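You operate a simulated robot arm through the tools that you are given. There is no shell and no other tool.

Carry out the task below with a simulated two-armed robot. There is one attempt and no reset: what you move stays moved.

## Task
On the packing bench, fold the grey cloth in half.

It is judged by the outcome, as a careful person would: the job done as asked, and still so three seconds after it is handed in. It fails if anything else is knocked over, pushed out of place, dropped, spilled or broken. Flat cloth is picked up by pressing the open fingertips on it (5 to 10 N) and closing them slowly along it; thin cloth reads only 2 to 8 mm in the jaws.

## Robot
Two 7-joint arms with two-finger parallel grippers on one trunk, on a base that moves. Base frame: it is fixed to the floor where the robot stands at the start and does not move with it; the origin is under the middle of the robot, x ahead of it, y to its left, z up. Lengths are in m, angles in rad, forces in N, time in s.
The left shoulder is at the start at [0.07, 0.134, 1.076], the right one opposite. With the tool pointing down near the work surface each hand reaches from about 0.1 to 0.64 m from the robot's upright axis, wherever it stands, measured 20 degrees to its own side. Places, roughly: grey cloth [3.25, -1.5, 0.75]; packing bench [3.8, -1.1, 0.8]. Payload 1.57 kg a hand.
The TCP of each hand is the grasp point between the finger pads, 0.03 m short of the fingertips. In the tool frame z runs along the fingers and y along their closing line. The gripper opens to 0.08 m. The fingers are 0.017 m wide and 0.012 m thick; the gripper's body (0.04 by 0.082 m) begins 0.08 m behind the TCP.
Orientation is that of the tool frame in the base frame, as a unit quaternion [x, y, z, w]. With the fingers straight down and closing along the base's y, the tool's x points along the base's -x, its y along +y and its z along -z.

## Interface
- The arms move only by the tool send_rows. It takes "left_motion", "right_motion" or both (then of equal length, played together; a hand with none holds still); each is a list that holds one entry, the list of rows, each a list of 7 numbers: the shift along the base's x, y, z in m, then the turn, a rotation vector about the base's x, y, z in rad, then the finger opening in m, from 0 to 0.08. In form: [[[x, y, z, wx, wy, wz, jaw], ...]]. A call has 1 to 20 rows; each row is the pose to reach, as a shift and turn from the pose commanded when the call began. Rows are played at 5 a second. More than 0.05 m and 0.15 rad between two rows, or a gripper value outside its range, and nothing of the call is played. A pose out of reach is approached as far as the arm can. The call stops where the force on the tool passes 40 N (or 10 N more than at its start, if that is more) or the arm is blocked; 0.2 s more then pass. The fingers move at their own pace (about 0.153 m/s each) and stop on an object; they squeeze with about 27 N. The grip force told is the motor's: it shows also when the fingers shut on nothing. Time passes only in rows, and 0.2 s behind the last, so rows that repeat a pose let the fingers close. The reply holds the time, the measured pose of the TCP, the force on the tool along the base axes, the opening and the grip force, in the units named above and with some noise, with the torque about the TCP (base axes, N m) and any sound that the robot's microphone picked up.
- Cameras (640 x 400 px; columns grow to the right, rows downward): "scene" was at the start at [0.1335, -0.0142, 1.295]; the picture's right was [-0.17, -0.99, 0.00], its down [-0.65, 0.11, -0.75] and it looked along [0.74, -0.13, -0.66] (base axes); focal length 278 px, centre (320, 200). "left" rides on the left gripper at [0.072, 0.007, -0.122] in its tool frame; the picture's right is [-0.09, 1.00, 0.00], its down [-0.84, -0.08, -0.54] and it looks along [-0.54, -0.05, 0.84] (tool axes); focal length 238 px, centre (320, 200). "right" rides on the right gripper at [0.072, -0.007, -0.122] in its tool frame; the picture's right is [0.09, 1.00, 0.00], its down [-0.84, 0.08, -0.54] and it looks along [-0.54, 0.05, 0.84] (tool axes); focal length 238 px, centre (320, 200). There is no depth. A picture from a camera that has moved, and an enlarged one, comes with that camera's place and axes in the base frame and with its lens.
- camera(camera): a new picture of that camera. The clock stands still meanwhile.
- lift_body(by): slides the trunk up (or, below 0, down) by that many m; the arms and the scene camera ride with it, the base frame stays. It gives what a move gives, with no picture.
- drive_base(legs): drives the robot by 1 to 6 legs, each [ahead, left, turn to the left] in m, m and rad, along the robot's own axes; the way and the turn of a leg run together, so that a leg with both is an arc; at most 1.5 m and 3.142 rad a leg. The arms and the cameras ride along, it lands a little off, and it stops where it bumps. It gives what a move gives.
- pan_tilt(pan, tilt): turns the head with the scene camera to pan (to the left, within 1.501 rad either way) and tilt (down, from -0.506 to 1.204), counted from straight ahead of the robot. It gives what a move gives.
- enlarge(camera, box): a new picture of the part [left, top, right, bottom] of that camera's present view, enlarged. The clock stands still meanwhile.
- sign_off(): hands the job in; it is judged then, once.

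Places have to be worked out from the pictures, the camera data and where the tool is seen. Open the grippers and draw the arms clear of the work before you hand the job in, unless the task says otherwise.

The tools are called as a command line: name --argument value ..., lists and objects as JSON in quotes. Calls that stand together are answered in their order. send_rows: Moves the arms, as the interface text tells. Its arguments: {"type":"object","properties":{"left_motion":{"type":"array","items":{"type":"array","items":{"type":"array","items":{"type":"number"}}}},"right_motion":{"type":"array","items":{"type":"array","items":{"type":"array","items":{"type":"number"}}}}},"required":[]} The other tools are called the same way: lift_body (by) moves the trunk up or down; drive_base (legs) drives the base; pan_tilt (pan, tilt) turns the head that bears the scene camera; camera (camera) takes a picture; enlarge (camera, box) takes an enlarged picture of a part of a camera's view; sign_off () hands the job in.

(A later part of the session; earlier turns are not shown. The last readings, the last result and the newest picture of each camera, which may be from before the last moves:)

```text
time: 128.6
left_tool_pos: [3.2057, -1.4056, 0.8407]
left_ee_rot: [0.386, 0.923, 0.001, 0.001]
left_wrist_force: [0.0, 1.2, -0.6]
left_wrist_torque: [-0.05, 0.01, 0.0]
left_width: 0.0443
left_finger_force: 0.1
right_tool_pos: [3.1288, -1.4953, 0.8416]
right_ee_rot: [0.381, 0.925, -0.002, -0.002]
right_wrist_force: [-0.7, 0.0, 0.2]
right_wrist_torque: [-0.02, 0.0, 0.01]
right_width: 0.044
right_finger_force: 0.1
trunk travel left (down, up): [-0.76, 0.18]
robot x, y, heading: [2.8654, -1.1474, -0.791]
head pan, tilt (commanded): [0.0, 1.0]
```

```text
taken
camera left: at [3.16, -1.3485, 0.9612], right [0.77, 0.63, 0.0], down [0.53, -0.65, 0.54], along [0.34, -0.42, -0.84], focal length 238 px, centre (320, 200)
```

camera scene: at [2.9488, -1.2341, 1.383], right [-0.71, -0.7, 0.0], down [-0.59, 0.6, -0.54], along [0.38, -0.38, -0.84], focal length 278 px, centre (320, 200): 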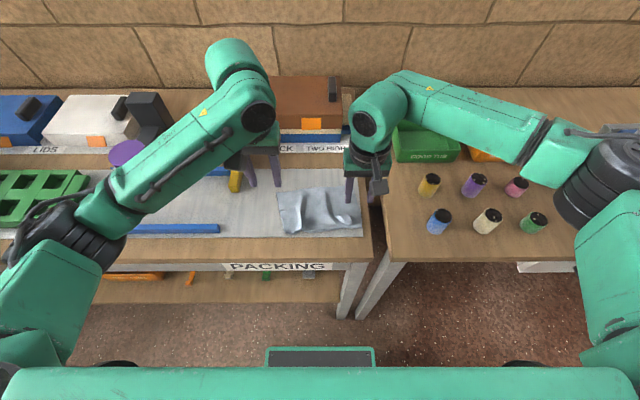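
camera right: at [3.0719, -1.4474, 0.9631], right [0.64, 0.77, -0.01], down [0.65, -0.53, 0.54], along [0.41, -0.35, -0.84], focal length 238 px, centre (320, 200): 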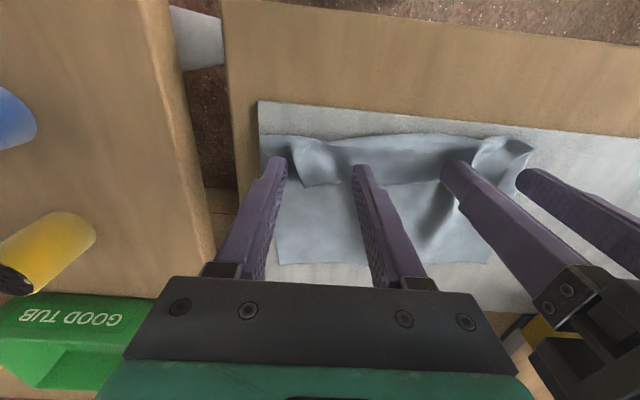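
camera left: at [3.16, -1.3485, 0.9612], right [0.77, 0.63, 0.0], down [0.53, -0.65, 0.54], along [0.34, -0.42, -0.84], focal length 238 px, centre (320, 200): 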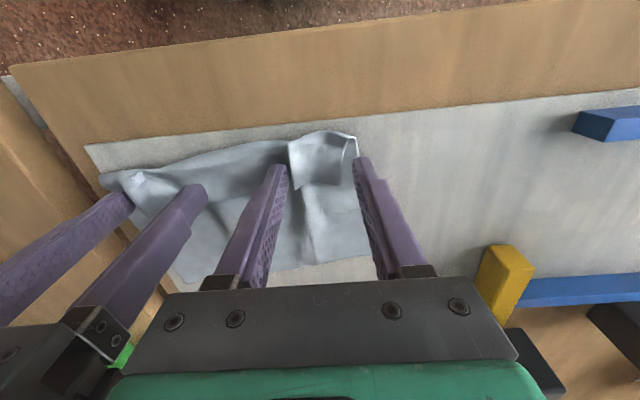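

Both flaps sit between the open fingers with no contact force. I go 2 mm lower and close both jaws slowly on the flaps.

send_rows --left_motion '[[[0, 0, -0.002, 0, 0, 0, 0.042], [0, 0, -0.002, 0, 0, 0, 0.038], [0, 0, -0.002, 0, 0, 0, 0.034], [0, 0, -0.002, 0, 0, 0, 0.03], [0, 0, -0.002, 0, 0, 0, 0.026], [0, 0, -0.002, 0, 0, 0, 0.022], [0, 0, -0.002, 0, 0, 0, 0.018], [0, 0, -0.002, 0, 0, 0, 0.014], [0, 0, -0.002, 0, 0, 0, 0.01], [0, 0, -0.002, 0, 0, 0, 0.006], [0, 0, -0.002, 0, 0, 0, 0.002], [0, 0, -0.002, 0, 0, 0, 0], [0, 0, -0.002, 0, 0, 0, 0]]]' --right_motion '[[[0, 0, -0.003, 0, 0, 0, 0.042], [0, 0, -0.003, 0, 0, 0, 0.038], [0, 0, -0.003, 0, 0, 0, 0.034], [0, 0, -0.003, 0, 0, 0, 0.03], [0, 0, -0.003, 0, 0, 0, 0.026], [0, 0, -0.003, 0, 0, 0, 0.022], [0, 0, -0.003, 0, 0, 0, 0.018], [0, 0, -0.003, 0, 0, 0, 0.014], [0, 0, -0.003, 0, 0, 0, 0.01], [0, 0, -0.003, 0, 0, 0, 0.006], [0, 0, -0.003, 0, 0, 0, 0.002], [0, 0, -0.003, 0, 0, 0, 0], [0, 0, -0.003, 0, 0, 0, 0]]]'

camera --camera "right"

camera --camera "left"

```text
time: 131.4
left_tool_pos: [3.2061, -1.4062, 0.8373]
left_ee_rot: [0.386, 0.922, 0.001, 0.0]
left_wrist_force: [-2.8, -2.8, 0.7]
left_wrist_torque: [-0.14, 0.1, 0.01]
left_width: 0.002
left_finger_force: 23.6
right_tool_pos: [3.1294, -1.4945, 0.8392]
right_ee_rot: [0.38, 0.925, -0.003, -0.002]
right_wrist_force: [3.1, 3.7, 0.8]
right_wrist_torque: [0.1, -0.08, 0.02]
right_width: 0.0019
right_finger_force: 23.7
trunk travel left (down, up): [-0.76, 0.18]
robot x, y, heading: [2.8628, -1.1485, -0.792]
head pan, tilt (commanded): [0.0, 1.0]
```

```text
taken
camera right: at [3.0719, -1.4473, 0.9604], right [0.64, 0.77, -0.01], down [0.65, -0.53, 0.54], along [0.41, -0.35, -0.84], focal length 238 px, centre (320, 200)
```

right: 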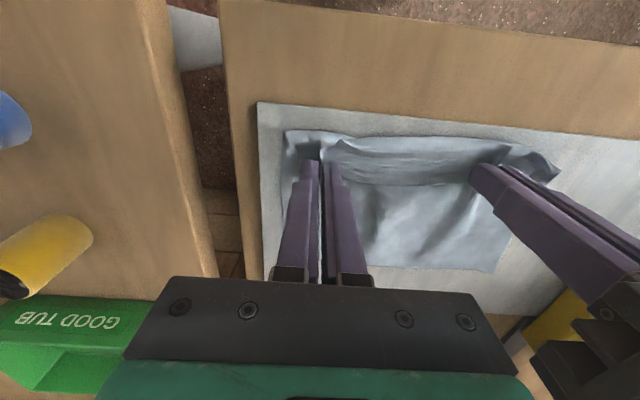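

```text
taken
camera left: at [3.1598, -1.3485, 0.9595], right [0.77, 0.63, 0.0], down [0.53, -0.65, 0.54], along [0.34, -0.42, -0.84], focal length 238 px, centre (320, 200)
```

left: 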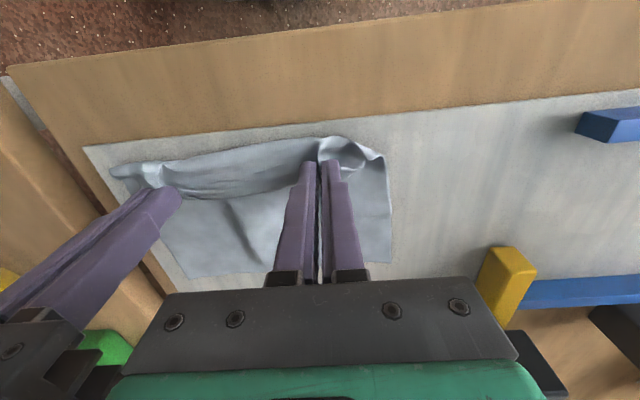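

Both jaws read 2 mm with a light mutual tension, so they hold the strip. I lift 2 cm while moving 1 cm toward me and check that only the strip comes up.

send_rows --left_motion '[[[0, 0, 0.006, 0, 0, 0, 0], [-0.001, 0.001, 0.012, 0, 0, 0, 0], [-0.004, 0.004, 0.018, 0, 0, 0, 0], [-0.008, 0.006, 0.022, 0, 0, 0, 0], [-0.008, 0.006, 0.022, 0, 0, 0, 0]]]' --right_motion '[[[0, 0, 0.006, 0, 0, 0, 0], [-0.001, 0.001, 0.012, 0, 0, 0, 0], [-0.004, 0.004, 0.018, 0, 0, 0, 0], [-0.006, 0.008, 0.022, 0, 0, 0, 0], [-0.006, 0.008, 0.022, 0, 0, 0, 0]]]'

camera --camera "right"

camera --camera "left"

enlarge --camera "scene" --box '[240, 160, 400, 260]'

```text
time: 132.6
left_tool_pos: [3.1981, -1.4002, 0.8606]
left_ee_rot: [0.386, 0.923, 0.001, 0.0]
left_wrist_force: [-0.4, -0.5, 0.4]
left_wrist_torque: [0.0, -0.02, 0.0]
left_width: 0.002
left_finger_force: 23.5
right_tool_pos: [3.1224, -1.4876, 0.8619]
right_ee_rot: [0.381, 0.925, -0.004, -0.002]
right_wrist_force: [0.7, 1.1, 0.2]
right_wrist_torque: [0.01, 0.02, 0.01]
right_width: 0.0018
right_finger_force: 23.3
trunk travel left (down, up): [-0.76, 0.18]
robot x, y, heading: [2.8603, -1.1494, -0.791]
head pan, tilt (commanded): [0.0, 1.0]
```

```text
taken
camera right: at [3.0662, -1.4396, 0.982], right [0.64, 0.77, -0.01], down [0.65, -0.53, 0.54], along [0.41, -0.35, -0.84], focal length 238 px, centre (320, 200)
```

right: 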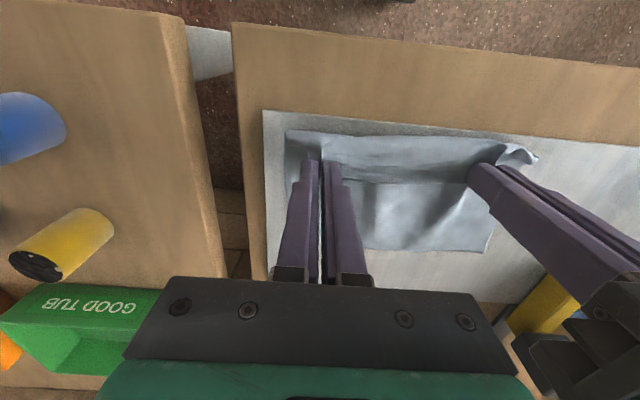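

```text
taken
camera left: at [3.152, -1.343, 0.9811], right [0.77, 0.63, 0.0], down [0.53, -0.65, 0.54], along [0.34, -0.42, -0.84], focal length 238 px, centre (320, 200)
```

left: 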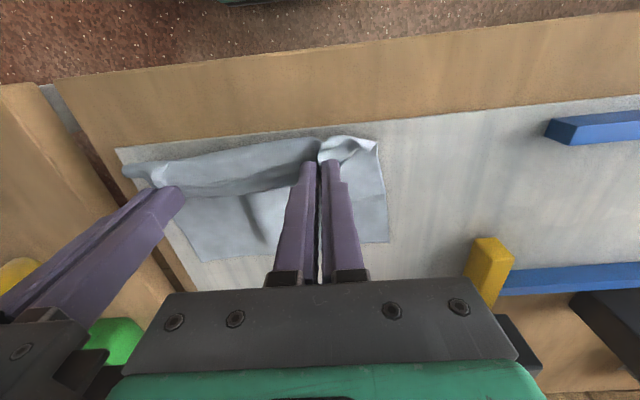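

```text
4.00 times, centred on (320, 210) of scene
camera zoom: at [2.949, -1.2343, 1.383], right [-0.71, -0.7, 0.0], down [-0.59, 0.6, -0.54], along [0.38, -0.38, -0.84], focal length 1112 px, centre (320, 160)
```

zoom: 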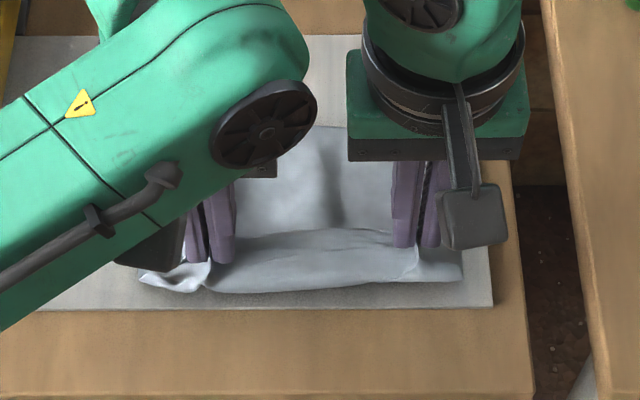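

Only the strip rises between the hands while the body stays flat. I carry it over toward me about 4.5 cm and lower it to the mat.

send_rows --left_motion '[[[-0.0035, 0.0035, 0.003, 0, 0, 0, 0], [-0.0071, 0.0071, 0.004, 0, 0, 0, 0], [-0.0106, 0.0106, 0.003, 0, 0, 0, 0], [-0.0141, 0.0142, 0.002, 0, 0, 0, 0], [-0.0176, 0.0177, -0.001, 0, 0, 0, 0], [-0.0212, 0.0213, -0.004, 0, 0, 0, 0], [-0.0247, 0.0248, -0.008, 0, 0, 0, 0], [-0.0282, 0.0284, -0.012, 0, 0, 0, 0], [-0.0317, 0.0319, -0.016, 0, 0, 0, 0], [-0.0331, 0.0333, -0.018, 0, 0, 0, 0], [-0.0331, 0.0333, -0.018, 0, 0, 0, 0]]]' --right_motion '[[[-0.0035, 0.0035, 0.003, 0, 0, 0, 0], [-0.0071, 0.0071, 0.004, 0, 0, 0, 0], [-0.0106, 0.0106, 0.003, 0, 0, 0, 0], [-0.0141, 0.0142, 0.002, 0, 0, 0, 0], [-0.0176, 0.0177, -0.001, 0, 0, 0, 0], [-0.0212, 0.0213, -0.004, 0, 0, 0, 0], [-0.0247, 0.0248, -0.008, 0, 0, 0, 0], [-0.0282, 0.0284, -0.012, 0, 0, 0, 0], [-0.0317, 0.0319, -0.016, 0, 0, 0, 0], [-0.0331, 0.0333, -0.018, 0, 0, 0, 0], [-0.0331, 0.0333, -0.018, 0, 0, 0, 0]]]'

camera --camera "right"

camera --camera "left"

enlarge --camera "scene" --box '[240, 160, 400, 260]'

```text
time: 135.0
left_tool_pos: [3.1646, -1.3661, 0.8424]
left_ee_rot: [0.387, 0.922, 0.001, 0.0]
left_wrist_force: [-0.7, -2.1, 0.2]
left_wrist_torque: [-0.06, 0.02, 0.03]
left_width: 0.0019
left_finger_force: 23.8
right_tool_pos: [3.0896, -1.4539, 0.8421]
right_ee_rot: [0.382, 0.924, -0.002, -0.002]
right_wrist_force: [1.2, 1.6, -0.2]
right_wrist_torque: [0.1, -0.02, -0.01]
right_width: 0.0019
right_finger_force: 23.9
trunk travel left (down, up): [-0.76, 0.18]
robot x, y, heading: [2.862, -1.1485, -0.79]
head pan, tilt (commanded): [0.0, 1.0]
```

```text
taken
camera right: at [3.0325, -1.4066, 0.9639], right [0.64, 0.77, -0.01], down [0.65, -0.53, 0.54], along [0.41, -0.35, -0.84], focal length 238 px, centre (320, 200)
```

right: 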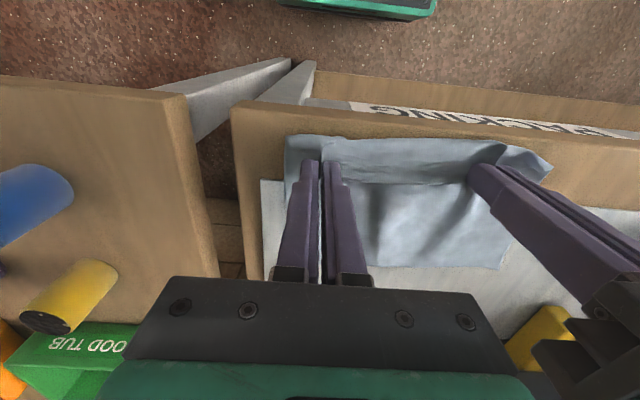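

```text
taken
camera left: at [3.1193, -1.3095, 0.9627], right [0.77, 0.63, 0.0], down [0.53, -0.65, 0.54], along [0.34, -0.42, -0.84], focal length 238 px, centre (320, 200)
```

left: 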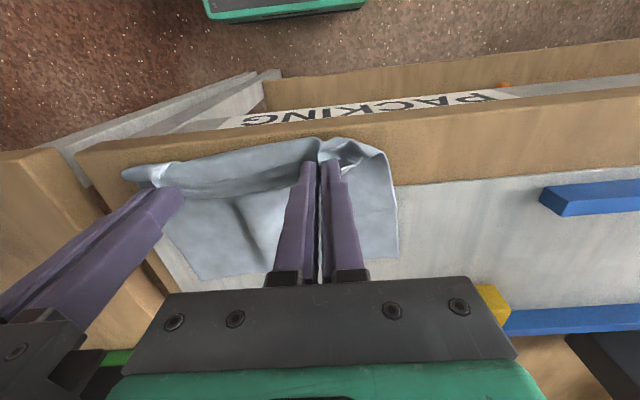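

```text
4.00 times, centred on (320, 210) of scene
camera zoom: at [2.9489, -1.2342, 1.383], right [-0.71, -0.7, 0.0], down [-0.59, 0.6, -0.54], along [0.38, -0.38, -0.84], focal length 1112 px, centre (320, 160)
```

zoom: 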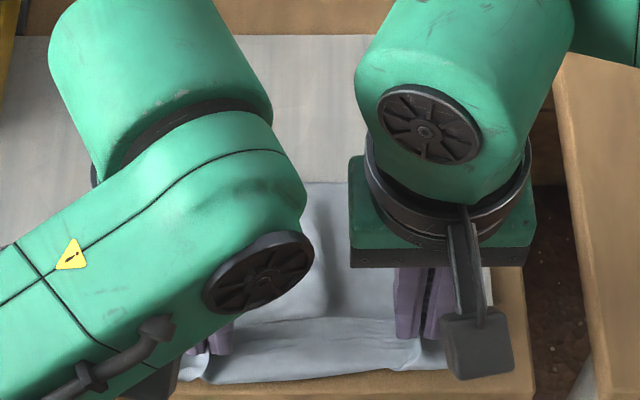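

The whole cloth slid with the hands instead of unrolling, because I stayed too low. I lift straight up 4 cm first so the strip stands upright, then check.

send_rows --left_motion '[[[0, 0, 0.01, 0, 0, 0, 0], [0, 0, 0.02, 0, 0, 0, 0], [0, 0, 0.03, 0, 0, 0, 0], [0, 0, 0.04, 0, 0, 0, 0], [0, 0, 0.045, 0, 0, 0, 0], [0, 0, 0.045, 0, 0, 0, 0]]]' --right_motion '[[[0, 0, 0.01, 0, 0, 0, 0], [0, 0, 0.02, 0, 0, 0, 0], [0, 0, 0.03, 0, 0, 0, 0], [0, 0, 0.04, 0, 0, 0, 0], [0, 0, 0.045, 0, 0, 0, 0], [0, 0, 0.045, 0, 0, 0, 0]]]'

camera --camera "right"

camera --camera "left"

```text
time: 136.4
left_tool_pos: [3.1642, -1.366, 0.8884]
left_ee_rot: [0.386, 0.922, 0.001, 0.0]
left_wrist_force: [-0.1, -0.8, 0.8]
left_wrist_torque: [-0.01, 0.02, 0.01]
left_width: 0.0021
left_finger_force: 24.1
right_tool_pos: [3.0899, -1.4537, 0.8878]
right_ee_rot: [0.381, 0.924, -0.003, -0.002]
right_wrist_force: [0.9, 0.9, 0.7]
right_wrist_torque: [0.01, -0.01, 0.03]
right_width: 0.0018
right_finger_force: 23.4
trunk travel left (down, up): [-0.76, 0.18]
robot x, y, heading: [2.8638, -1.1454, -0.788]
head pan, tilt (commanded): [0.0, 1.0]
```

```text
taken
camera right: at [3.0327, -1.4061, 1.009], right [0.64, 0.77, -0.01], down [0.65, -0.53, 0.54], along [0.41, -0.35, -0.84], focal length 238 px, centre (320, 200)
```

right: 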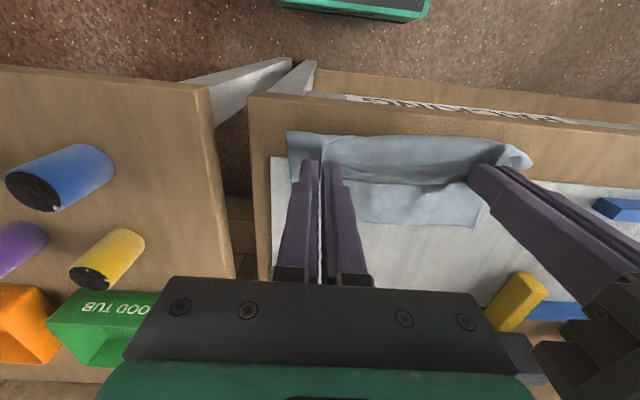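

```text
taken
camera left: at [3.1191, -1.3092, 1.0083], right [0.77, 0.63, 0.0], down [0.53, -0.65, 0.54], along [0.34, -0.42, -0.84], focal length 238 px, centre (320, 200)
```

left: 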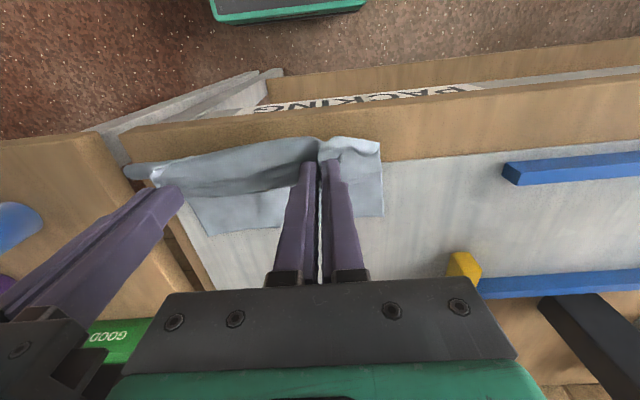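

The strip now stands upright over its fold with the edge on the far side of the fingers, which is exactly the right grip for folding away from me: the far edge lies at about 0.45 m ahead and the crease for a half fold belongs at about 0.37 m, right under my hands. So I lift a little more to peel the cloth to its half-way line, then start carrying the edge forward and down.

send_rows --left_motion '[[[0, 0, 0.009, 0, 0, 0, 0], [0, 0, 0.017, 0, 0, 0, 0], [0.0042, -0.0032, 0.012, 0, 0, 0, 0], [0.0084, -0.0063, 0.007, 0, 0, 0, 0], [0.0126, -0.0095, 0.002, 0, 0, 0, 0], [0.0168, -0.0126, -0.003, 0, 0, 0, 0], [0.021, -0.0158, -0.008, 0, 0, 0, 0], [0.0252, -0.0189, -0.013, 0, 0, 0, 0]]]' --right_motion '[[[0, 0, 0.009, 0, 0, 0, 0], [0, 0, 0.017, 0, 0, 0, 0], [0.0041, -0.003, 0.012, 0, 0, 0, 0], [0.0082, -0.006, 0.007, 0, 0, 0, 0], [0.0122, -0.009, 0.002, 0, 0, 0, 0], [0.0162, -0.0121, -0.003, 0, 0, 0, 0], [0.0203, -0.0151, -0.008, 0, 0, 0, 0], [0.0244, -0.0181, -0.013, 0, 0, 0, 0]]]'

camera --camera "right"

camera --camera "left"

camera --camera "scene"

```text
time: 138.2
left_tool_pos: [3.1906, -1.3849, 0.8747]
left_ee_rot: [0.388, 0.922, 0.001, 0.0]
left_wrist_force: [-2.0, -2.0, -0.3]
left_wrist_torque: [-0.05, 0.04, 0.02]
left_width: 0.002
left_finger_force: 23.1
right_tool_pos: [3.1142, -1.4717, 0.8753]
right_ee_rot: [0.38, 0.925, -0.003, -0.002]
right_wrist_force: [1.0, 1.7, -0.1]
right_wrist_torque: [0.06, -0.04, 0.04]
right_width: 0.0018
right_finger_force: 23.2
trunk travel left (down, up): [-0.76, 0.18]
robot x, y, heading: [2.8646, -1.1493, -0.793]
head pan, tilt (commanded): [0.0, 1.0]
```

```text
taken
camera right: at [3.0579, -1.4251, 0.9956], right [0.64, 0.77, -0.01], down [0.65, -0.53, 0.54], along [0.41, -0.35, -0.84], focal length 238 px, centre (320, 200)
```

right: 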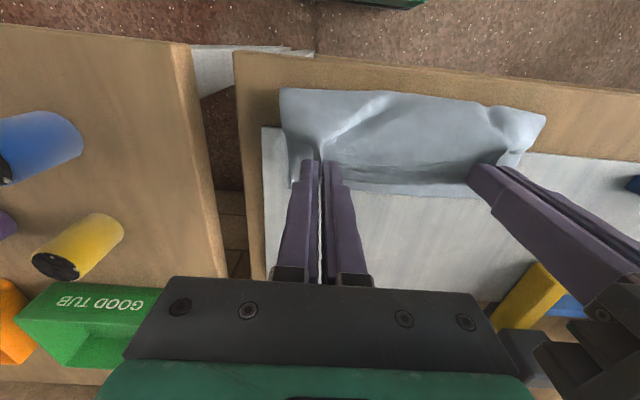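

```text
taken
camera left: at [3.1449, -1.3278, 0.995], right [0.77, 0.63, 0.0], down [0.53, -0.65, 0.54], along [0.34, -0.42, -0.84], focal length 238 px, centre (320, 200)
```

left: 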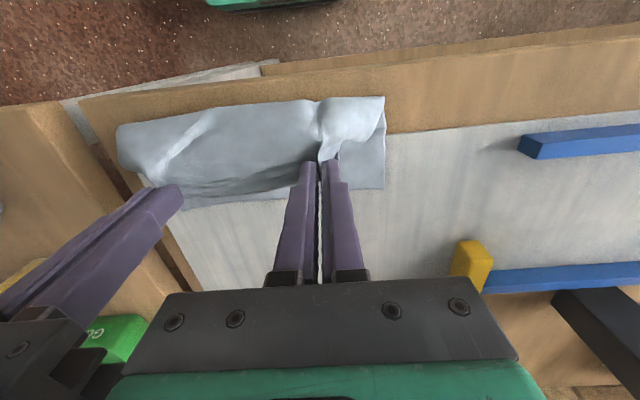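

```text
taken
camera scene: at [2.9492, -1.2345, 1.383], right [-0.71, -0.7, 0.0], down [-0.59, 0.6, -0.54], along [0.38, -0.38, -0.84], focal length 278 px, centre (320, 200)
```

scene: 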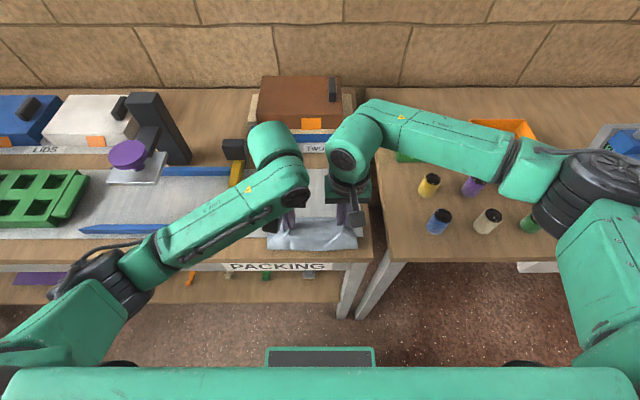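

Excellent: the flap is clean, the crease is at about 0.354 m and the far edge at about 0.437 m, so the lower layer is 8.3 cm deep, which is half of the cloth. I carry the held edge the last 2–2.5 cm forward and down onto the far edge.

send_rows --left_motion '[[[0.0035, -0.0035, -0.006, 0, 0, 0, 0], [0.007, -0.007, -0.012, 0, 0, 0, 0], [0.0105, -0.0105, -0.018, 0, 0, 0, 0], [0.014, -0.014, -0.024, 0, 0, 0, 0], [0.0165, -0.0166, -0.029, 0, 0, 0, 0], [0.0183, -0.0184, -0.033, 0, 0, 0, 0], [0.0183, -0.0184, -0.034, 0, 0, 0, 0]]]' --right_motion '[[[0.0028, -0.0028, -0.006, 0, 0, 0, 0], [0.0056, -0.0056, -0.012, 0, 0, 0, 0], [0.0084, -0.0085, -0.018, 0, 0, 0, 0], [0.0112, -0.0113, -0.024, 0, 0, 0, 0], [0.0134, -0.0135, -0.029, 0, 0, 0, 0], [0.0148, -0.0149, -0.033, 0, 0, 0, 0], [0.0148, -0.0149, -0.034, 0, 0, 0, 0]]]'

camera --camera "right"

camera --camera "left"

enlarge --camera "scene" --box '[240, 170, 400, 270]'

```text
time: 139.8
left_tool_pos: [3.2068, -1.4037, 0.8393]
left_ee_rot: [0.387, 0.922, 0.001, 0.0]
left_wrist_force: [-0.8, 0.0, -0.2]
left_wrist_torque: [-0.04, 0.02, 0.02]
left_width: 0.002
left_finger_force: 23.8
right_tool_pos: [3.1282, -1.4868, 0.841]
right_ee_rot: [0.381, 0.925, -0.004, -0.002]
right_wrist_force: [1.4, 1.5, -0.4]
right_wrist_torque: [0.05, -0.03, 0.0]
right_width: 0.0018
right_finger_force: 23.9
trunk travel left (down, up): [-0.76, 0.18]
robot x, y, heading: [2.8622, -1.149, -0.792]
head pan, tilt (commanded): [0.0, 1.0]
```

```text
taken
camera right: at [3.0717, -1.4395, 0.9617], right [0.64, 0.77, -0.01], down [0.65, -0.53, 0.54], along [0.41, -0.35, -0.84], focal length 238 px, centre (320, 200)
```

right: 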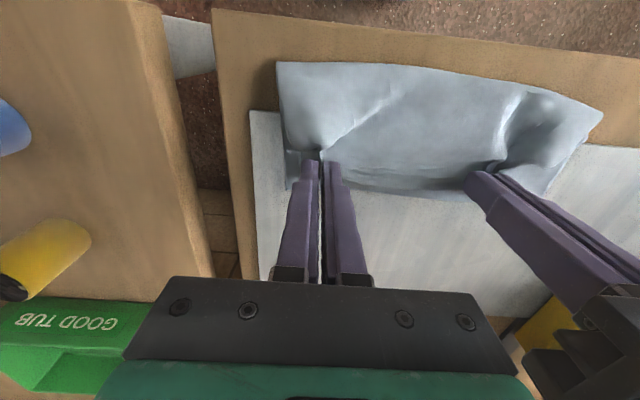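

```text
taken
camera left: at [3.1625, -1.3464, 0.9607], right [0.77, 0.63, 0.0], down [0.53, -0.65, 0.54], along [0.34, -0.42, -0.84], focal length 238 px, centre (320, 200)
```

left: 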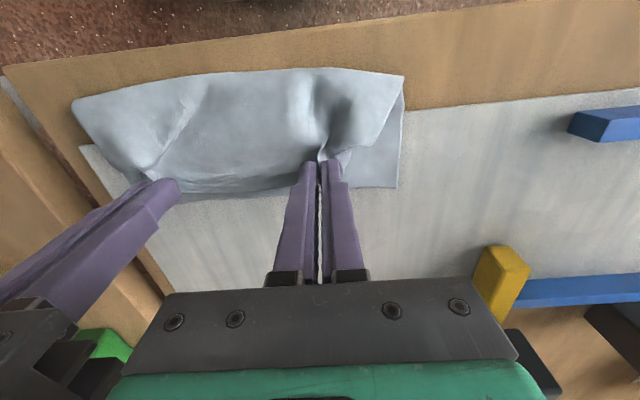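

```text
4.00 times, centred on (320, 220) of scene
camera zoom: at [2.9488, -1.2342, 1.383], right [-0.71, -0.7, 0.0], down [-0.59, 0.6, -0.54], along [0.38, -0.38, -0.84], focal length 1112 px, centre (320, 120)
```

zoom: 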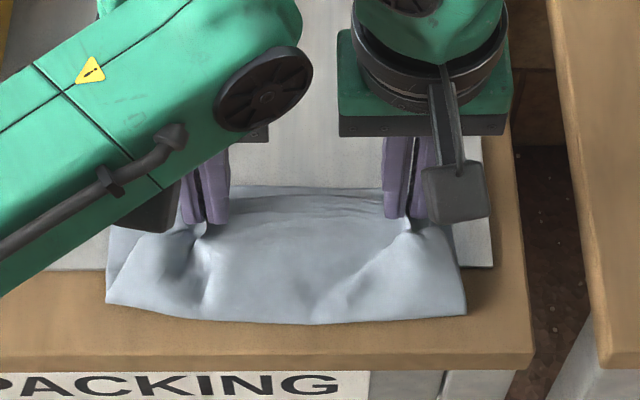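

The held edge now lies along the far edge and the fold looks straight. I let the tips just touch, open the jaws slowly so the gathered corners spread back out, and then lift straight up.

send_rows --left_motion '[[[0, 0, -0.001, 0, 0, 0, 0], [0, 0, -0.001, 0, 0, 0, 0.006], [0, 0, -0.001, 0, 0, 0, 0.012], [0, 0, -0.001, 0, 0, 0, 0.018], [0, 0, -0.001, 0, 0, 0, 0.024], [0, 0, -0.001, 0, 0, 0, 0.03], [0, 0, -0.001, 0, 0, 0, 0.036], [0, 0, -0.001, 0, 0, 0, 0.042], [0, 0, -0.001, 0, 0, 0, 0.042], [0, 0, 0.005, 0, 0, 0, 0.042], [0, 0, 0.015, 0, 0, 0, 0.042], [0, 0, 0.03, 0, 0, 0, 0.042], [0, 0, 0.05, 0, 0, 0, 0.042], [0, 0, 0.07, 0, 0, 0, 0.042]]]' --right_motion '[[[0, 0, -0.002, 0, 0, 0, 0], [0, 0, -0.002, 0, 0, 0, 0.006], [0, 0, -0.002, 0, 0, 0, 0.012], [0, 0, -0.002, 0, 0, 0, 0.018], [0, 0, -0.002, 0, 0, 0, 0.024], [0, 0, -0.002, 0, 0, 0, 0.03], [0, 0, -0.002, 0, 0, 0, 0.036], [0, 0, -0.002, 0, 0, 0, 0.042], [0, 0, -0.002, 0, 0, 0, 0.042], [0, 0, 0.005, 0, 0, 0, 0.042], [0, 0, 0.015, 0, 0, 0, 0.042], [0, 0, 0.03, 0, 0, 0, 0.042], [0, 0, 0.05, 0, 0, 0, 0.042], [0, 0, 0.07, 0, 0, 0, 0.042]]]'

camera --camera "right"

camera --camera "left"

enlarge --camera "scene" --box '[240, 170, 400, 270]'

```text
time: 142.8
left_tool_pos: [3.2081, -1.4042, 0.9095]
left_ee_rot: [0.386, 0.922, 0.001, 0.0]
left_wrist_force: [-0.6, 0.1, 0.3]
left_wrist_torque: [0.01, 0.0, -0.03]
left_width: 0.0419
left_finger_force: 0.0
right_tool_pos: [3.1277, -1.4868, 0.9112]
right_ee_rot: [0.381, 0.924, -0.003, -0.001]
right_wrist_force: [0.0, 0.3, -0.5]
right_wrist_torque: [0.02, -0.01, 0.01]
right_width: 0.042
right_finger_force: 0.1
trunk travel left (down, up): [-0.76, 0.18]
robot x, y, heading: [2.8621, -1.1488, -0.791]
head pan, tilt (commanded): [0.0, 1.0]
```

```text
taken
camera right: at [3.0708, -1.4388, 1.0324], right [0.64, 0.77, -0.01], down [0.65, -0.53, 0.54], along [0.41, -0.35, -0.84], focal length 238 px, centre (320, 200)
```

right: 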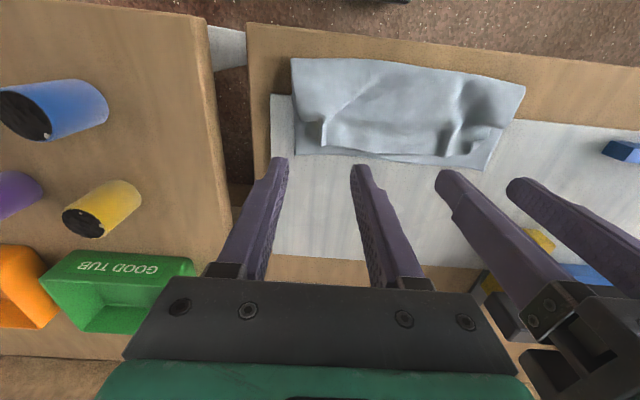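

```text
taken
camera left: at [3.1623, -1.347, 1.0311], right [0.77, 0.63, 0.0], down [0.53, -0.65, 0.54], along [0.34, -0.42, -0.84], focal length 238 px, centre (320, 200)
```

left: 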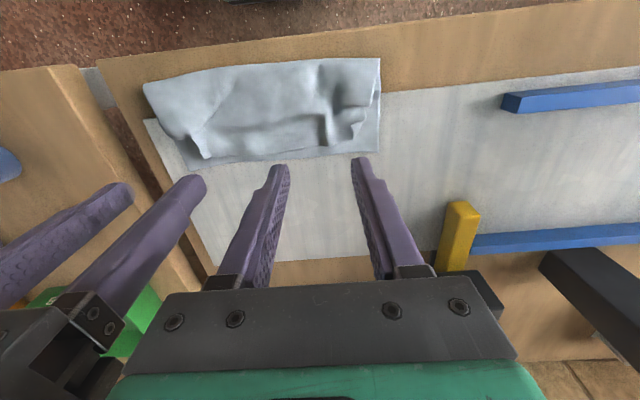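

```text
4.00 times, centred on (320, 220) of scene
camera zoom: at [2.9491, -1.2337, 1.3829], right [-0.71, -0.7, 0.0], down [-0.59, 0.6, -0.54], along [0.38, -0.38, -0.84], focal length 1112 px, centre (320, 120)
```

zoom: 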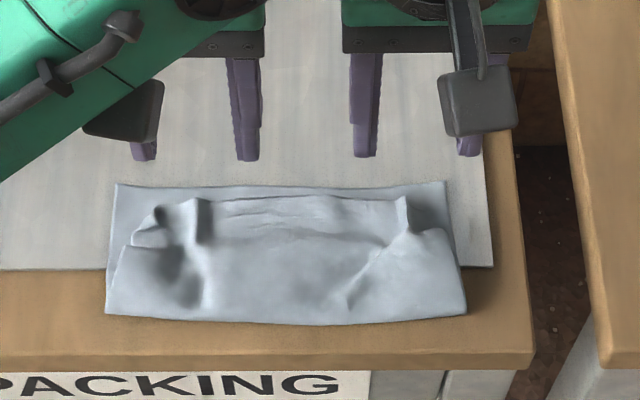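

The cloth is folded with the crease near me. The flap's two corners are still somewhat gathered and the flap edge is about 1 cm short of the lower edge. I raise the hands for an unobstructed look.

send_rows --left_motion '[[[0.007, 0.007, 0.03, 0, 0, 0, 0.042], [0.014, 0.014, 0.05, 0, 0, 0, 0.042], [0.028, 0.028, 0.06, 0, 0, 0, 0.042], [0.042, 0.042, 0.06, 0, 0, 0, 0.042]]]' --right_motion '[[[-0.007, -0.007, 0.03, 0, 0, 0, 0.042], [-0.014, -0.014, 0.05, 0, 0, 0, 0.042], [-0.028, -0.028, 0.06, 0, 0, 0, 0.042], [-0.042, -0.042, 0.06, 0, 0, 0, 0.042]]]'

enlarge --camera "scene" --box '[250, 185, 378, 265]'

enlarge --camera "right" --box '[290, 50, 594, 240]'

enlarge --camera "left" --box '[80, 50, 384, 240]'

```text
time: 143.8
left_tool_pos: [3.252, -1.3613, 0.9712]
left_ee_rot: [0.387, 0.922, 0.001, 0.001]
left_wrist_force: [0.2, -0.7, -0.8]
left_wrist_torque: [0.02, 0.02, 0.0]
left_width: 0.042
left_finger_force: 0.2
right_tool_pos: [3.0863, -1.5289, 0.9709]
right_ee_rot: [0.381, 0.925, -0.003, -0.001]
right_wrist_force: [-1.7, 1.1, 0.6]
right_wrist_torque: [-0.01, -0.01, 0.0]
right_width: 0.042
right_finger_force: 0.0
trunk travel left (down, up): [-0.76, 0.18]
robot x, y, heading: [2.8609, -1.1462, -0.791]
head pan, tilt (commanded): [0.0, 1.0]
```

```text
5.00 times, centred on (314, 225) of scene
camera zoom: at [2.9483, -1.2338, 1.3831], right [-0.71, -0.7, 0.0], down [-0.59, 0.6, -0.54], along [0.38, -0.38, -0.84], focal length 1390 px, centre (350, 75)
```

zoom: 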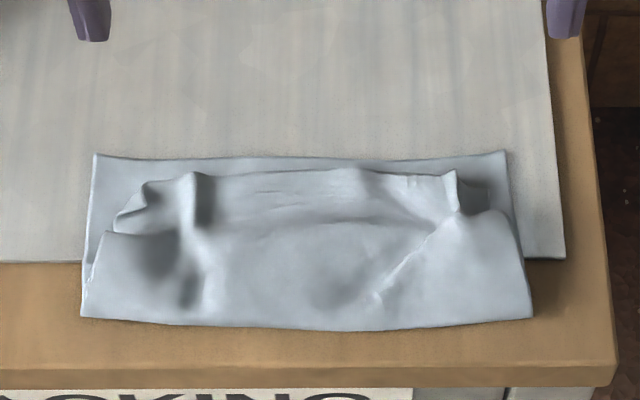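

```text
2.11 times, centred on (442, 145) of right
camera zoom: at [3.0297, -1.4808, 1.093], right [0.64, 0.77, -0.01], down [0.65, -0.53, 0.54], along [0.41, -0.35, -0.84], focal length 502 px, centre (63, 316)
```

zoom: 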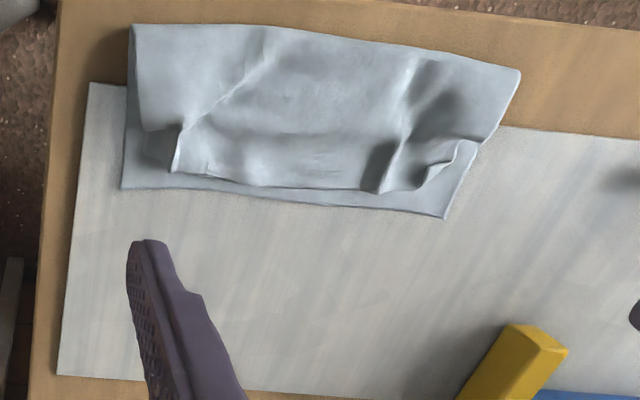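

```text
2.11 times, centred on (232, 145) of left
camera zoom: at [3.2057, -1.3056, 1.0923], right [0.77, 0.63, 0.0], down [0.53, -0.65, 0.54], along [0.34, -0.42, -0.84], focal length 502 px, centre (505, 316)
```

zoom: 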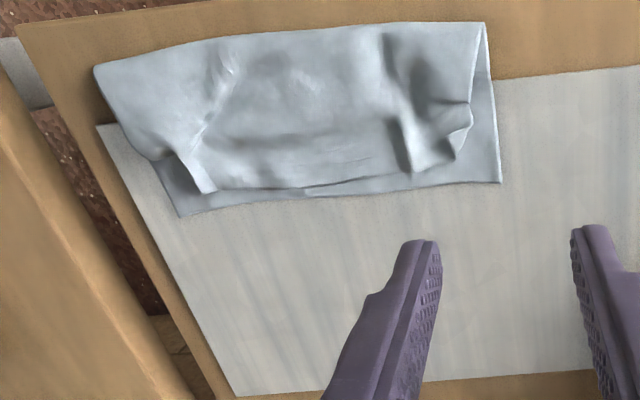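

This is a good half fold: crease near me, lower edge visible as an even 1 cm margin beyond the flap. Only the flap's two corners are gathered/tucked in. I'll smooth them outward: left hand closed as a light anchor on the left part, right hand closed to stroke the right corner outward.

send_rows --left_motion '[[[-0.0097, -0.0045, -0.01, 0, 0, 0, 0.03], [-0.0194, -0.009, -0.03, 0, 0, 0, 0.02], [-0.0292, -0.0136, -0.05, 0, 0, 0, 0.01], [-0.0389, -0.0181, -0.07, 0, 0, 0, 0], [-0.0389, -0.0181, -0.09, 0, 0, 0, 0], [-0.0389, -0.0181, -0.11, 0, 0, 0, 0], [-0.0389, -0.0181, -0.11, 0, 0, 0, 0]]]' --right_motion '[[[0.0122, 0.0144, -0.01, 0, 0, 0, 0.03], [0.0244, 0.0288, -0.03, 0, 0, 0, 0.02], [0.0366, 0.0433, -0.05, 0, 0, 0, 0.01], [0.0488, 0.0577, -0.07, 0, 0, 0, 0], [0.0488, 0.0577, -0.09, 0, 0, 0, 0], [0.0488, 0.0577, -0.11, 0, 0, 0, 0], [0.0488, 0.0577, -0.11, 0, 0, 0, 0]]]'

camera --camera "right"

camera --camera "left"

```text
time: 145.4
left_tool_pos: [3.212, -1.3797, 0.8589]
left_ee_rot: [0.385, 0.923, 0.0, 0.0]
left_wrist_force: [0.2, -0.1, -0.4]
left_wrist_torque: [-0.04, 0.0, 0.01]
left_width: 0.0
left_finger_force: 21.6
right_tool_pos: [3.1356, -1.4734, 0.8604]
right_ee_rot: [0.381, 0.925, -0.002, -0.002]
right_wrist_force: [0.1, -0.8, -0.5]
right_wrist_torque: [-0.01, 0.02, -0.01]
right_width: 0.0
right_finger_force: 21.2
trunk travel left (down, up): [-0.76, 0.18]
robot x, y, heading: [2.8667, -1.1474, -0.794]
head pan, tilt (commanded): [0.0, 1.0]
```

```text
taken
camera right: at [3.0787, -1.4247, 0.9823], right [0.64, 0.77, -0.01], down [0.65, -0.53, 0.54], along [0.41, -0.35, -0.84], focal length 238 px, centre (320, 200)
```

right: 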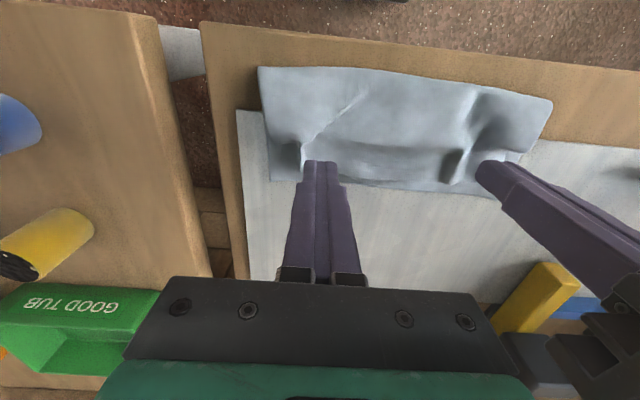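

```text
taken
camera left: at [3.1659, -1.3229, 0.9806], right [0.77, 0.63, 0.0], down [0.53, -0.65, 0.54], along [0.34, -0.42, -0.84], focal length 238 px, centre (320, 200)
```

left: 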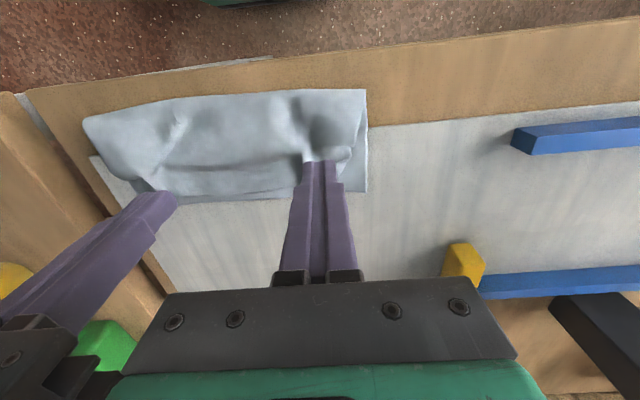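

Both closed fingertips hover about 2 cm above the flap at the intended places. I lower them gently to contact.

send_rows --left_motion '[[[0, 0, -0.008, 0, 0, 0, 0], [0, 0, -0.015, 0, 0, 0, 0], [0, 0, -0.019, 0, 0, 0, 0], [0, 0, -0.021, 0, 0, 0, 0], [0, 0, -0.021, 0, 0, 0, 0]]]' --right_motion '[[[0, 0, -0.008, 0, 0, 0, 0], [0, 0, -0.015, 0, 0, 0, 0], [0, 0, -0.019, 0, 0, 0, 0], [0, 0, -0.021, 0, 0, 0, 0], [0, 0, -0.021, 0, 0, 0, 0]]]'

```text
time: 146.6
left_tool_pos: [3.211, -1.3793, 0.841]
left_ee_rot: [0.386, 0.923, 0.0, 0.001]
left_wrist_force: [0.0, 0.7, 1.3]
left_wrist_torque: [0.01, -0.05, 0.03]
left_width: 0.0
left_finger_force: 21.2
right_tool_pos: [3.1353, -1.4712, 0.8394]
right_ee_rot: [0.381, 0.924, -0.003, -0.002]
right_wrist_force: [-1.2, -0.4, -1.0]
right_wrist_torque: [0.01, -0.01, 0.0]
right_width: 0.0004
right_finger_force: 20.6
trunk travel left (down, up): [-0.76, 0.18]
robot x, y, heading: [2.863, -1.1505, -0.794]
head pan, tilt (commanded): [0.0, 1.0]
```

Left shows light contact, right not yet. I lower the left 1.5 mm and the right 2.5 mm more.

send_rows --left_motion '[[[0, 0, -0.0008, 0, 0, 0, 0], [0, 0, -0.0015, 0, 0, 0, 0], [0, 0, -0.0015, 0, 0, 0, 0]]]' --right_motion '[[[0, 0, -0.001, 0, 0, 0, 0], [0, 0, -0.0025, 0, 0, 0, 0], [0, 0, -0.0025, 0, 0, 0, 0]]]'

```text
time: 147.4
left_tool_pos: [3.2119, -1.3796, 0.8377]
left_ee_rot: [0.386, 0.923, 0.001, 0.0]
left_wrist_force: [0.6, 0.8, 0.3]
left_wrist_torque: [-0.03, -0.01, 0.0]
left_width: 0.0
left_finger_force: 21.3
right_tool_pos: [3.1351, -1.4706, 0.8377]
right_ee_rot: [0.381, 0.925, -0.003, -0.002]
right_wrist_force: [0.5, 0.5, -0.4]
right_wrist_torque: [0.0, 0.0, 0.03]
right_width: 0.0
right_finger_force: 21.3
trunk travel left (down, up): [-0.76, 0.18]
robot x, y, heading: [2.863, -1.1463, -0.791]
head pan, tilt (commanded): [0.0, 1.0]
```

Forces are still within noise. Another 2 mm on both.

send_rows --left_motion '[[[0, 0, -0.001, 0, 0, 0, 0], [0, 0, -0.002, 0, 0, 0, 0], [0, 0, -0.002, 0, 0, 0, 0]]]' --right_motion '[[[0, 0, -0.001, 0, 0, 0, 0], [0, 0, -0.002, 0, 0, 0, 0], [0, 0, -0.002, 0, 0, 0, 0]]]'

```text
time: 148.2
left_tool_pos: [3.2119, -1.3787, 0.8366]
left_ee_rot: [0.387, 0.922, 0.0, 0.001]
left_wrist_force: [-0.4, 0.1, 2.1]
left_wrist_torque: [-0.03, -0.04, 0.0]
left_width: 0.0
left_finger_force: 21.5
right_tool_pos: [3.1354, -1.4715, 0.8367]
right_ee_rot: [0.381, 0.924, -0.003, 0.0]
right_wrist_force: [0.9, -0.8, 7.1]
right_wrist_torque: [-0.02, -0.09, -0.01]
right_width: 0.0
right_finger_force: 21.5
trunk travel left (down, up): [-0.76, 0.18]
robot x, y, heading: [2.8613, -1.1465, -0.793]
head pan, tilt (commanded): [0.0, 1.0]
```

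Right 7 N, left 2 N. I add 1 mm to the left anchor, ease the right by half a millimetre, and stroke the right hand 4.5 cm outward.

send_rows --left_motion '[[[0, 0, -0.001, 0, 0, 0, 0], [0, 0, -0.001, 0, 0, 0, 0], [0, 0, -0.001, 0, 0, 0, 0], [0, 0, -0.001, 0, 0, 0, 0], [0, 0, -0.001, 0, 0, 0, 0], [0, 0, -0.001, 0, 0, 0, 0], [0, 0, -0.001, 0, 0, 0, 0], [0, 0, -0.001, 0, 0, 0, 0], [0, 0, -0.001, 0, 0, 0, 0], [0, 0, -0.001, 0, 0, 0, 0]]]' --right_motion '[[[0, 0, -0.0003, 0, 0, 0, 0], [-0.003, -0.004, -0.0003, 0, 0, 0, 0], [-0.006, -0.008, -0.0003, 0, 0, 0, 0], [-0.009, -0.012, -0.0003, 0, 0, 0, 0], [-0.012, -0.016, -0.0003, 0, 0, 0, 0], [-0.015, -0.02, -0.0003, 0, 0, 0, 0], [-0.018, -0.024, -0.0003, 0, 0, 0, 0], [-0.021, -0.028, -0.0003, 0, 0, 0, 0], [-0.024, -0.032, -0.0003, 0, 0, 0, 0], [-0.027, -0.036, -0.0003, 0, 0, 0, 0]]]'

camera --camera "right"

enlarge --camera "scene" --box '[240, 170, 400, 270]'

```text
time: 150.4
left_tool_pos: [3.2122, -1.3773, 0.8358]
left_ee_rot: [0.387, 0.922, 0.0, 0.001]
left_wrist_force: [-1.8, -4.4, 6.2]
left_wrist_torque: [-0.12, 0.1, 0.01]
left_width: 0.0
left_finger_force: 21.2
right_tool_pos: [3.1086, -1.5051, 0.836]
right_ee_rot: [0.381, 0.925, -0.004, -0.001]
right_wrist_force: [4.3, 6.5, 13.7]
right_wrist_torque: [0.11, -0.13, 0.01]
right_width: 0.0001
right_finger_force: 21.1
trunk travel left (down, up): [-0.76, 0.18]
robot x, y, heading: [2.8636, -1.1479, -0.789]
head pan, tilt (commanded): [0.0, 1.0]
```

```text
taken
camera right: at [3.0511, -1.4576, 0.9573], right [0.64, 0.77, -0.01], down [0.65, -0.53, 0.54], along [0.42, -0.35, -0.84], focal length 238 px, centre (320, 200)
```

right: 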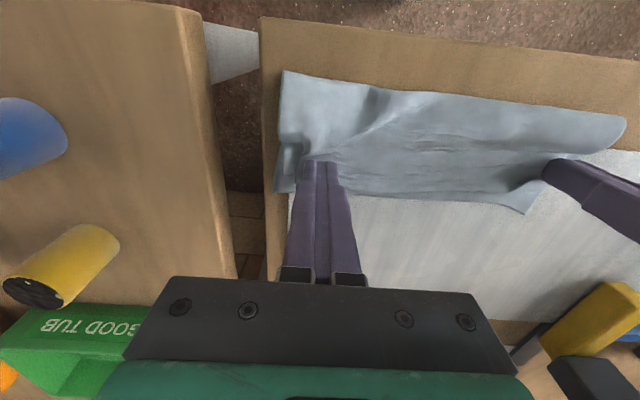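

```text
4.00 times, centred on (320, 220) of scene
camera zoom: at [2.9472, -1.2311, 1.3834], right [-0.71, -0.7, 0.0], down [-0.59, 0.6, -0.54], along [0.38, -0.39, -0.84], focal length 1112 px, centre (320, 120)
```

zoom: 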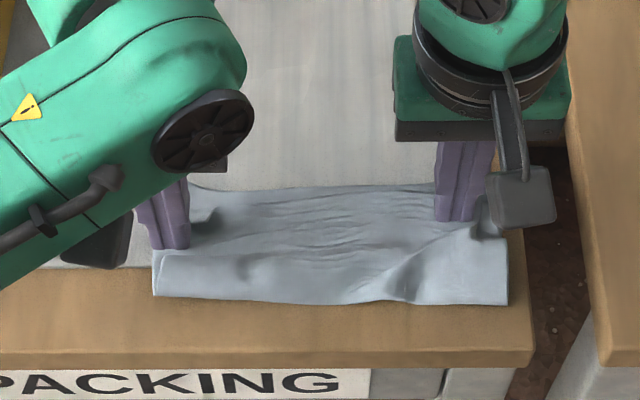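

The stroke moved both layers together rather than smoothing the corner, so I stop that. I lift both hands and look at the result.

send_rows --left_motion '[[[0, 0, 0.01, 0, 0, 0, 0], [0, 0, 0.03, 0, 0, 0, 0], [0, 0, 0.06, 0, 0, 0, 0], [0.014, 0.014, 0.09, 0, 0, 0, 0.02], [0.03, 0.03, 0.12, 0, 0, 0, 0.042]]]' --right_motion '[[[0, 0, 0.01, 0, 0, 0, 0], [0, 0, 0.03, 0, 0, 0, 0], [0, 0, 0.06, 0, 0, 0, 0], [0, 0, 0.09, 0, 0, 0, 0.02], [-0.01, -0.01, 0.12, 0, 0, 0, 0.042]]]'

enlarge --camera "scene" --box '[250, 185, 378, 265]'

enlarge --camera "right" --box '[260, 40, 580, 240]'

enlarge --camera "left" --box '[40, 40, 360, 240]'

```text
time: 151.6
left_tool_pos: [3.2408, -1.3512, 0.954]
left_ee_rot: [0.386, 0.922, 0.001, 0.0]
left_wrist_force: [-0.4, -0.3, -0.1]
left_wrist_torque: [0.01, -0.04, 0.0]
left_width: 0.042
left_finger_force: 0.1
right_tool_pos: [3.0963, -1.5153, 0.9573]
right_ee_rot: [0.381, 0.924, -0.003, -0.002]
right_wrist_force: [0.8, 0.4, -0.1]
right_wrist_torque: [0.03, 0.0, 0.0]
right_width: 0.0423
right_finger_force: 0.1
trunk travel left (down, up): [-0.76, 0.18]
robot x, y, heading: [2.8639, -1.1472, -0.791]
head pan, tilt (commanded): [0.0, 1.0]
```

```text
5.00 times, centred on (314, 225) of scene
camera zoom: at [2.9479, -1.2331, 1.383], right [-0.71, -0.7, 0.0], down [-0.59, 0.6, -0.54], along [0.38, -0.38, -0.84], focal length 1390 px, centre (350, 75)
```

zoom: 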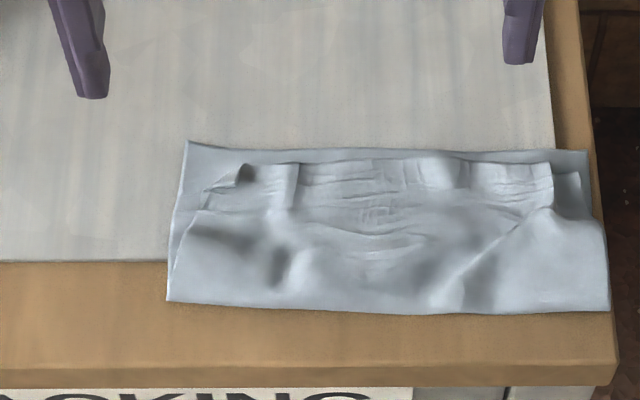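

```text
2.00 times, centred on (420, 140) of right
camera zoom: at [3.0393, -1.4676, 1.078], right [0.64, 0.77, -0.01], down [0.65, -0.53, 0.54], along [0.41, -0.35, -0.84], focal length 477 px, centre (120, 320)
```

zoom: 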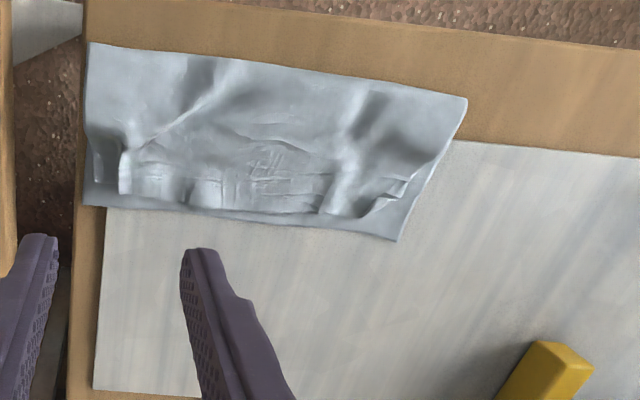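

```text
2.00 times, centred on (200, 140) of left
camera zoom: at [3.1958, -1.2934, 1.0756], right [0.77, 0.63, 0.0], down [0.53, -0.65, 0.54], along [0.34, -0.42, -0.84], focal length 477 px, centre (560, 320)
```

zoom: 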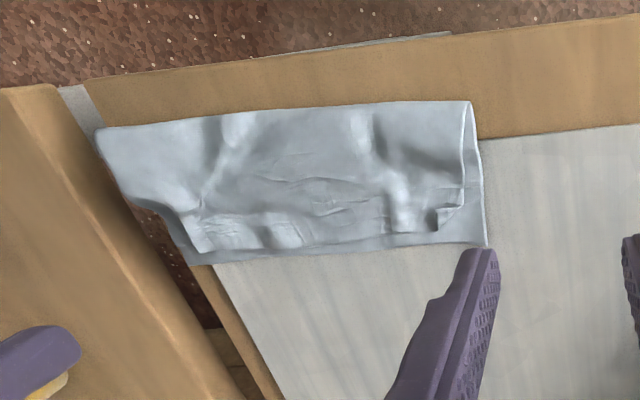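

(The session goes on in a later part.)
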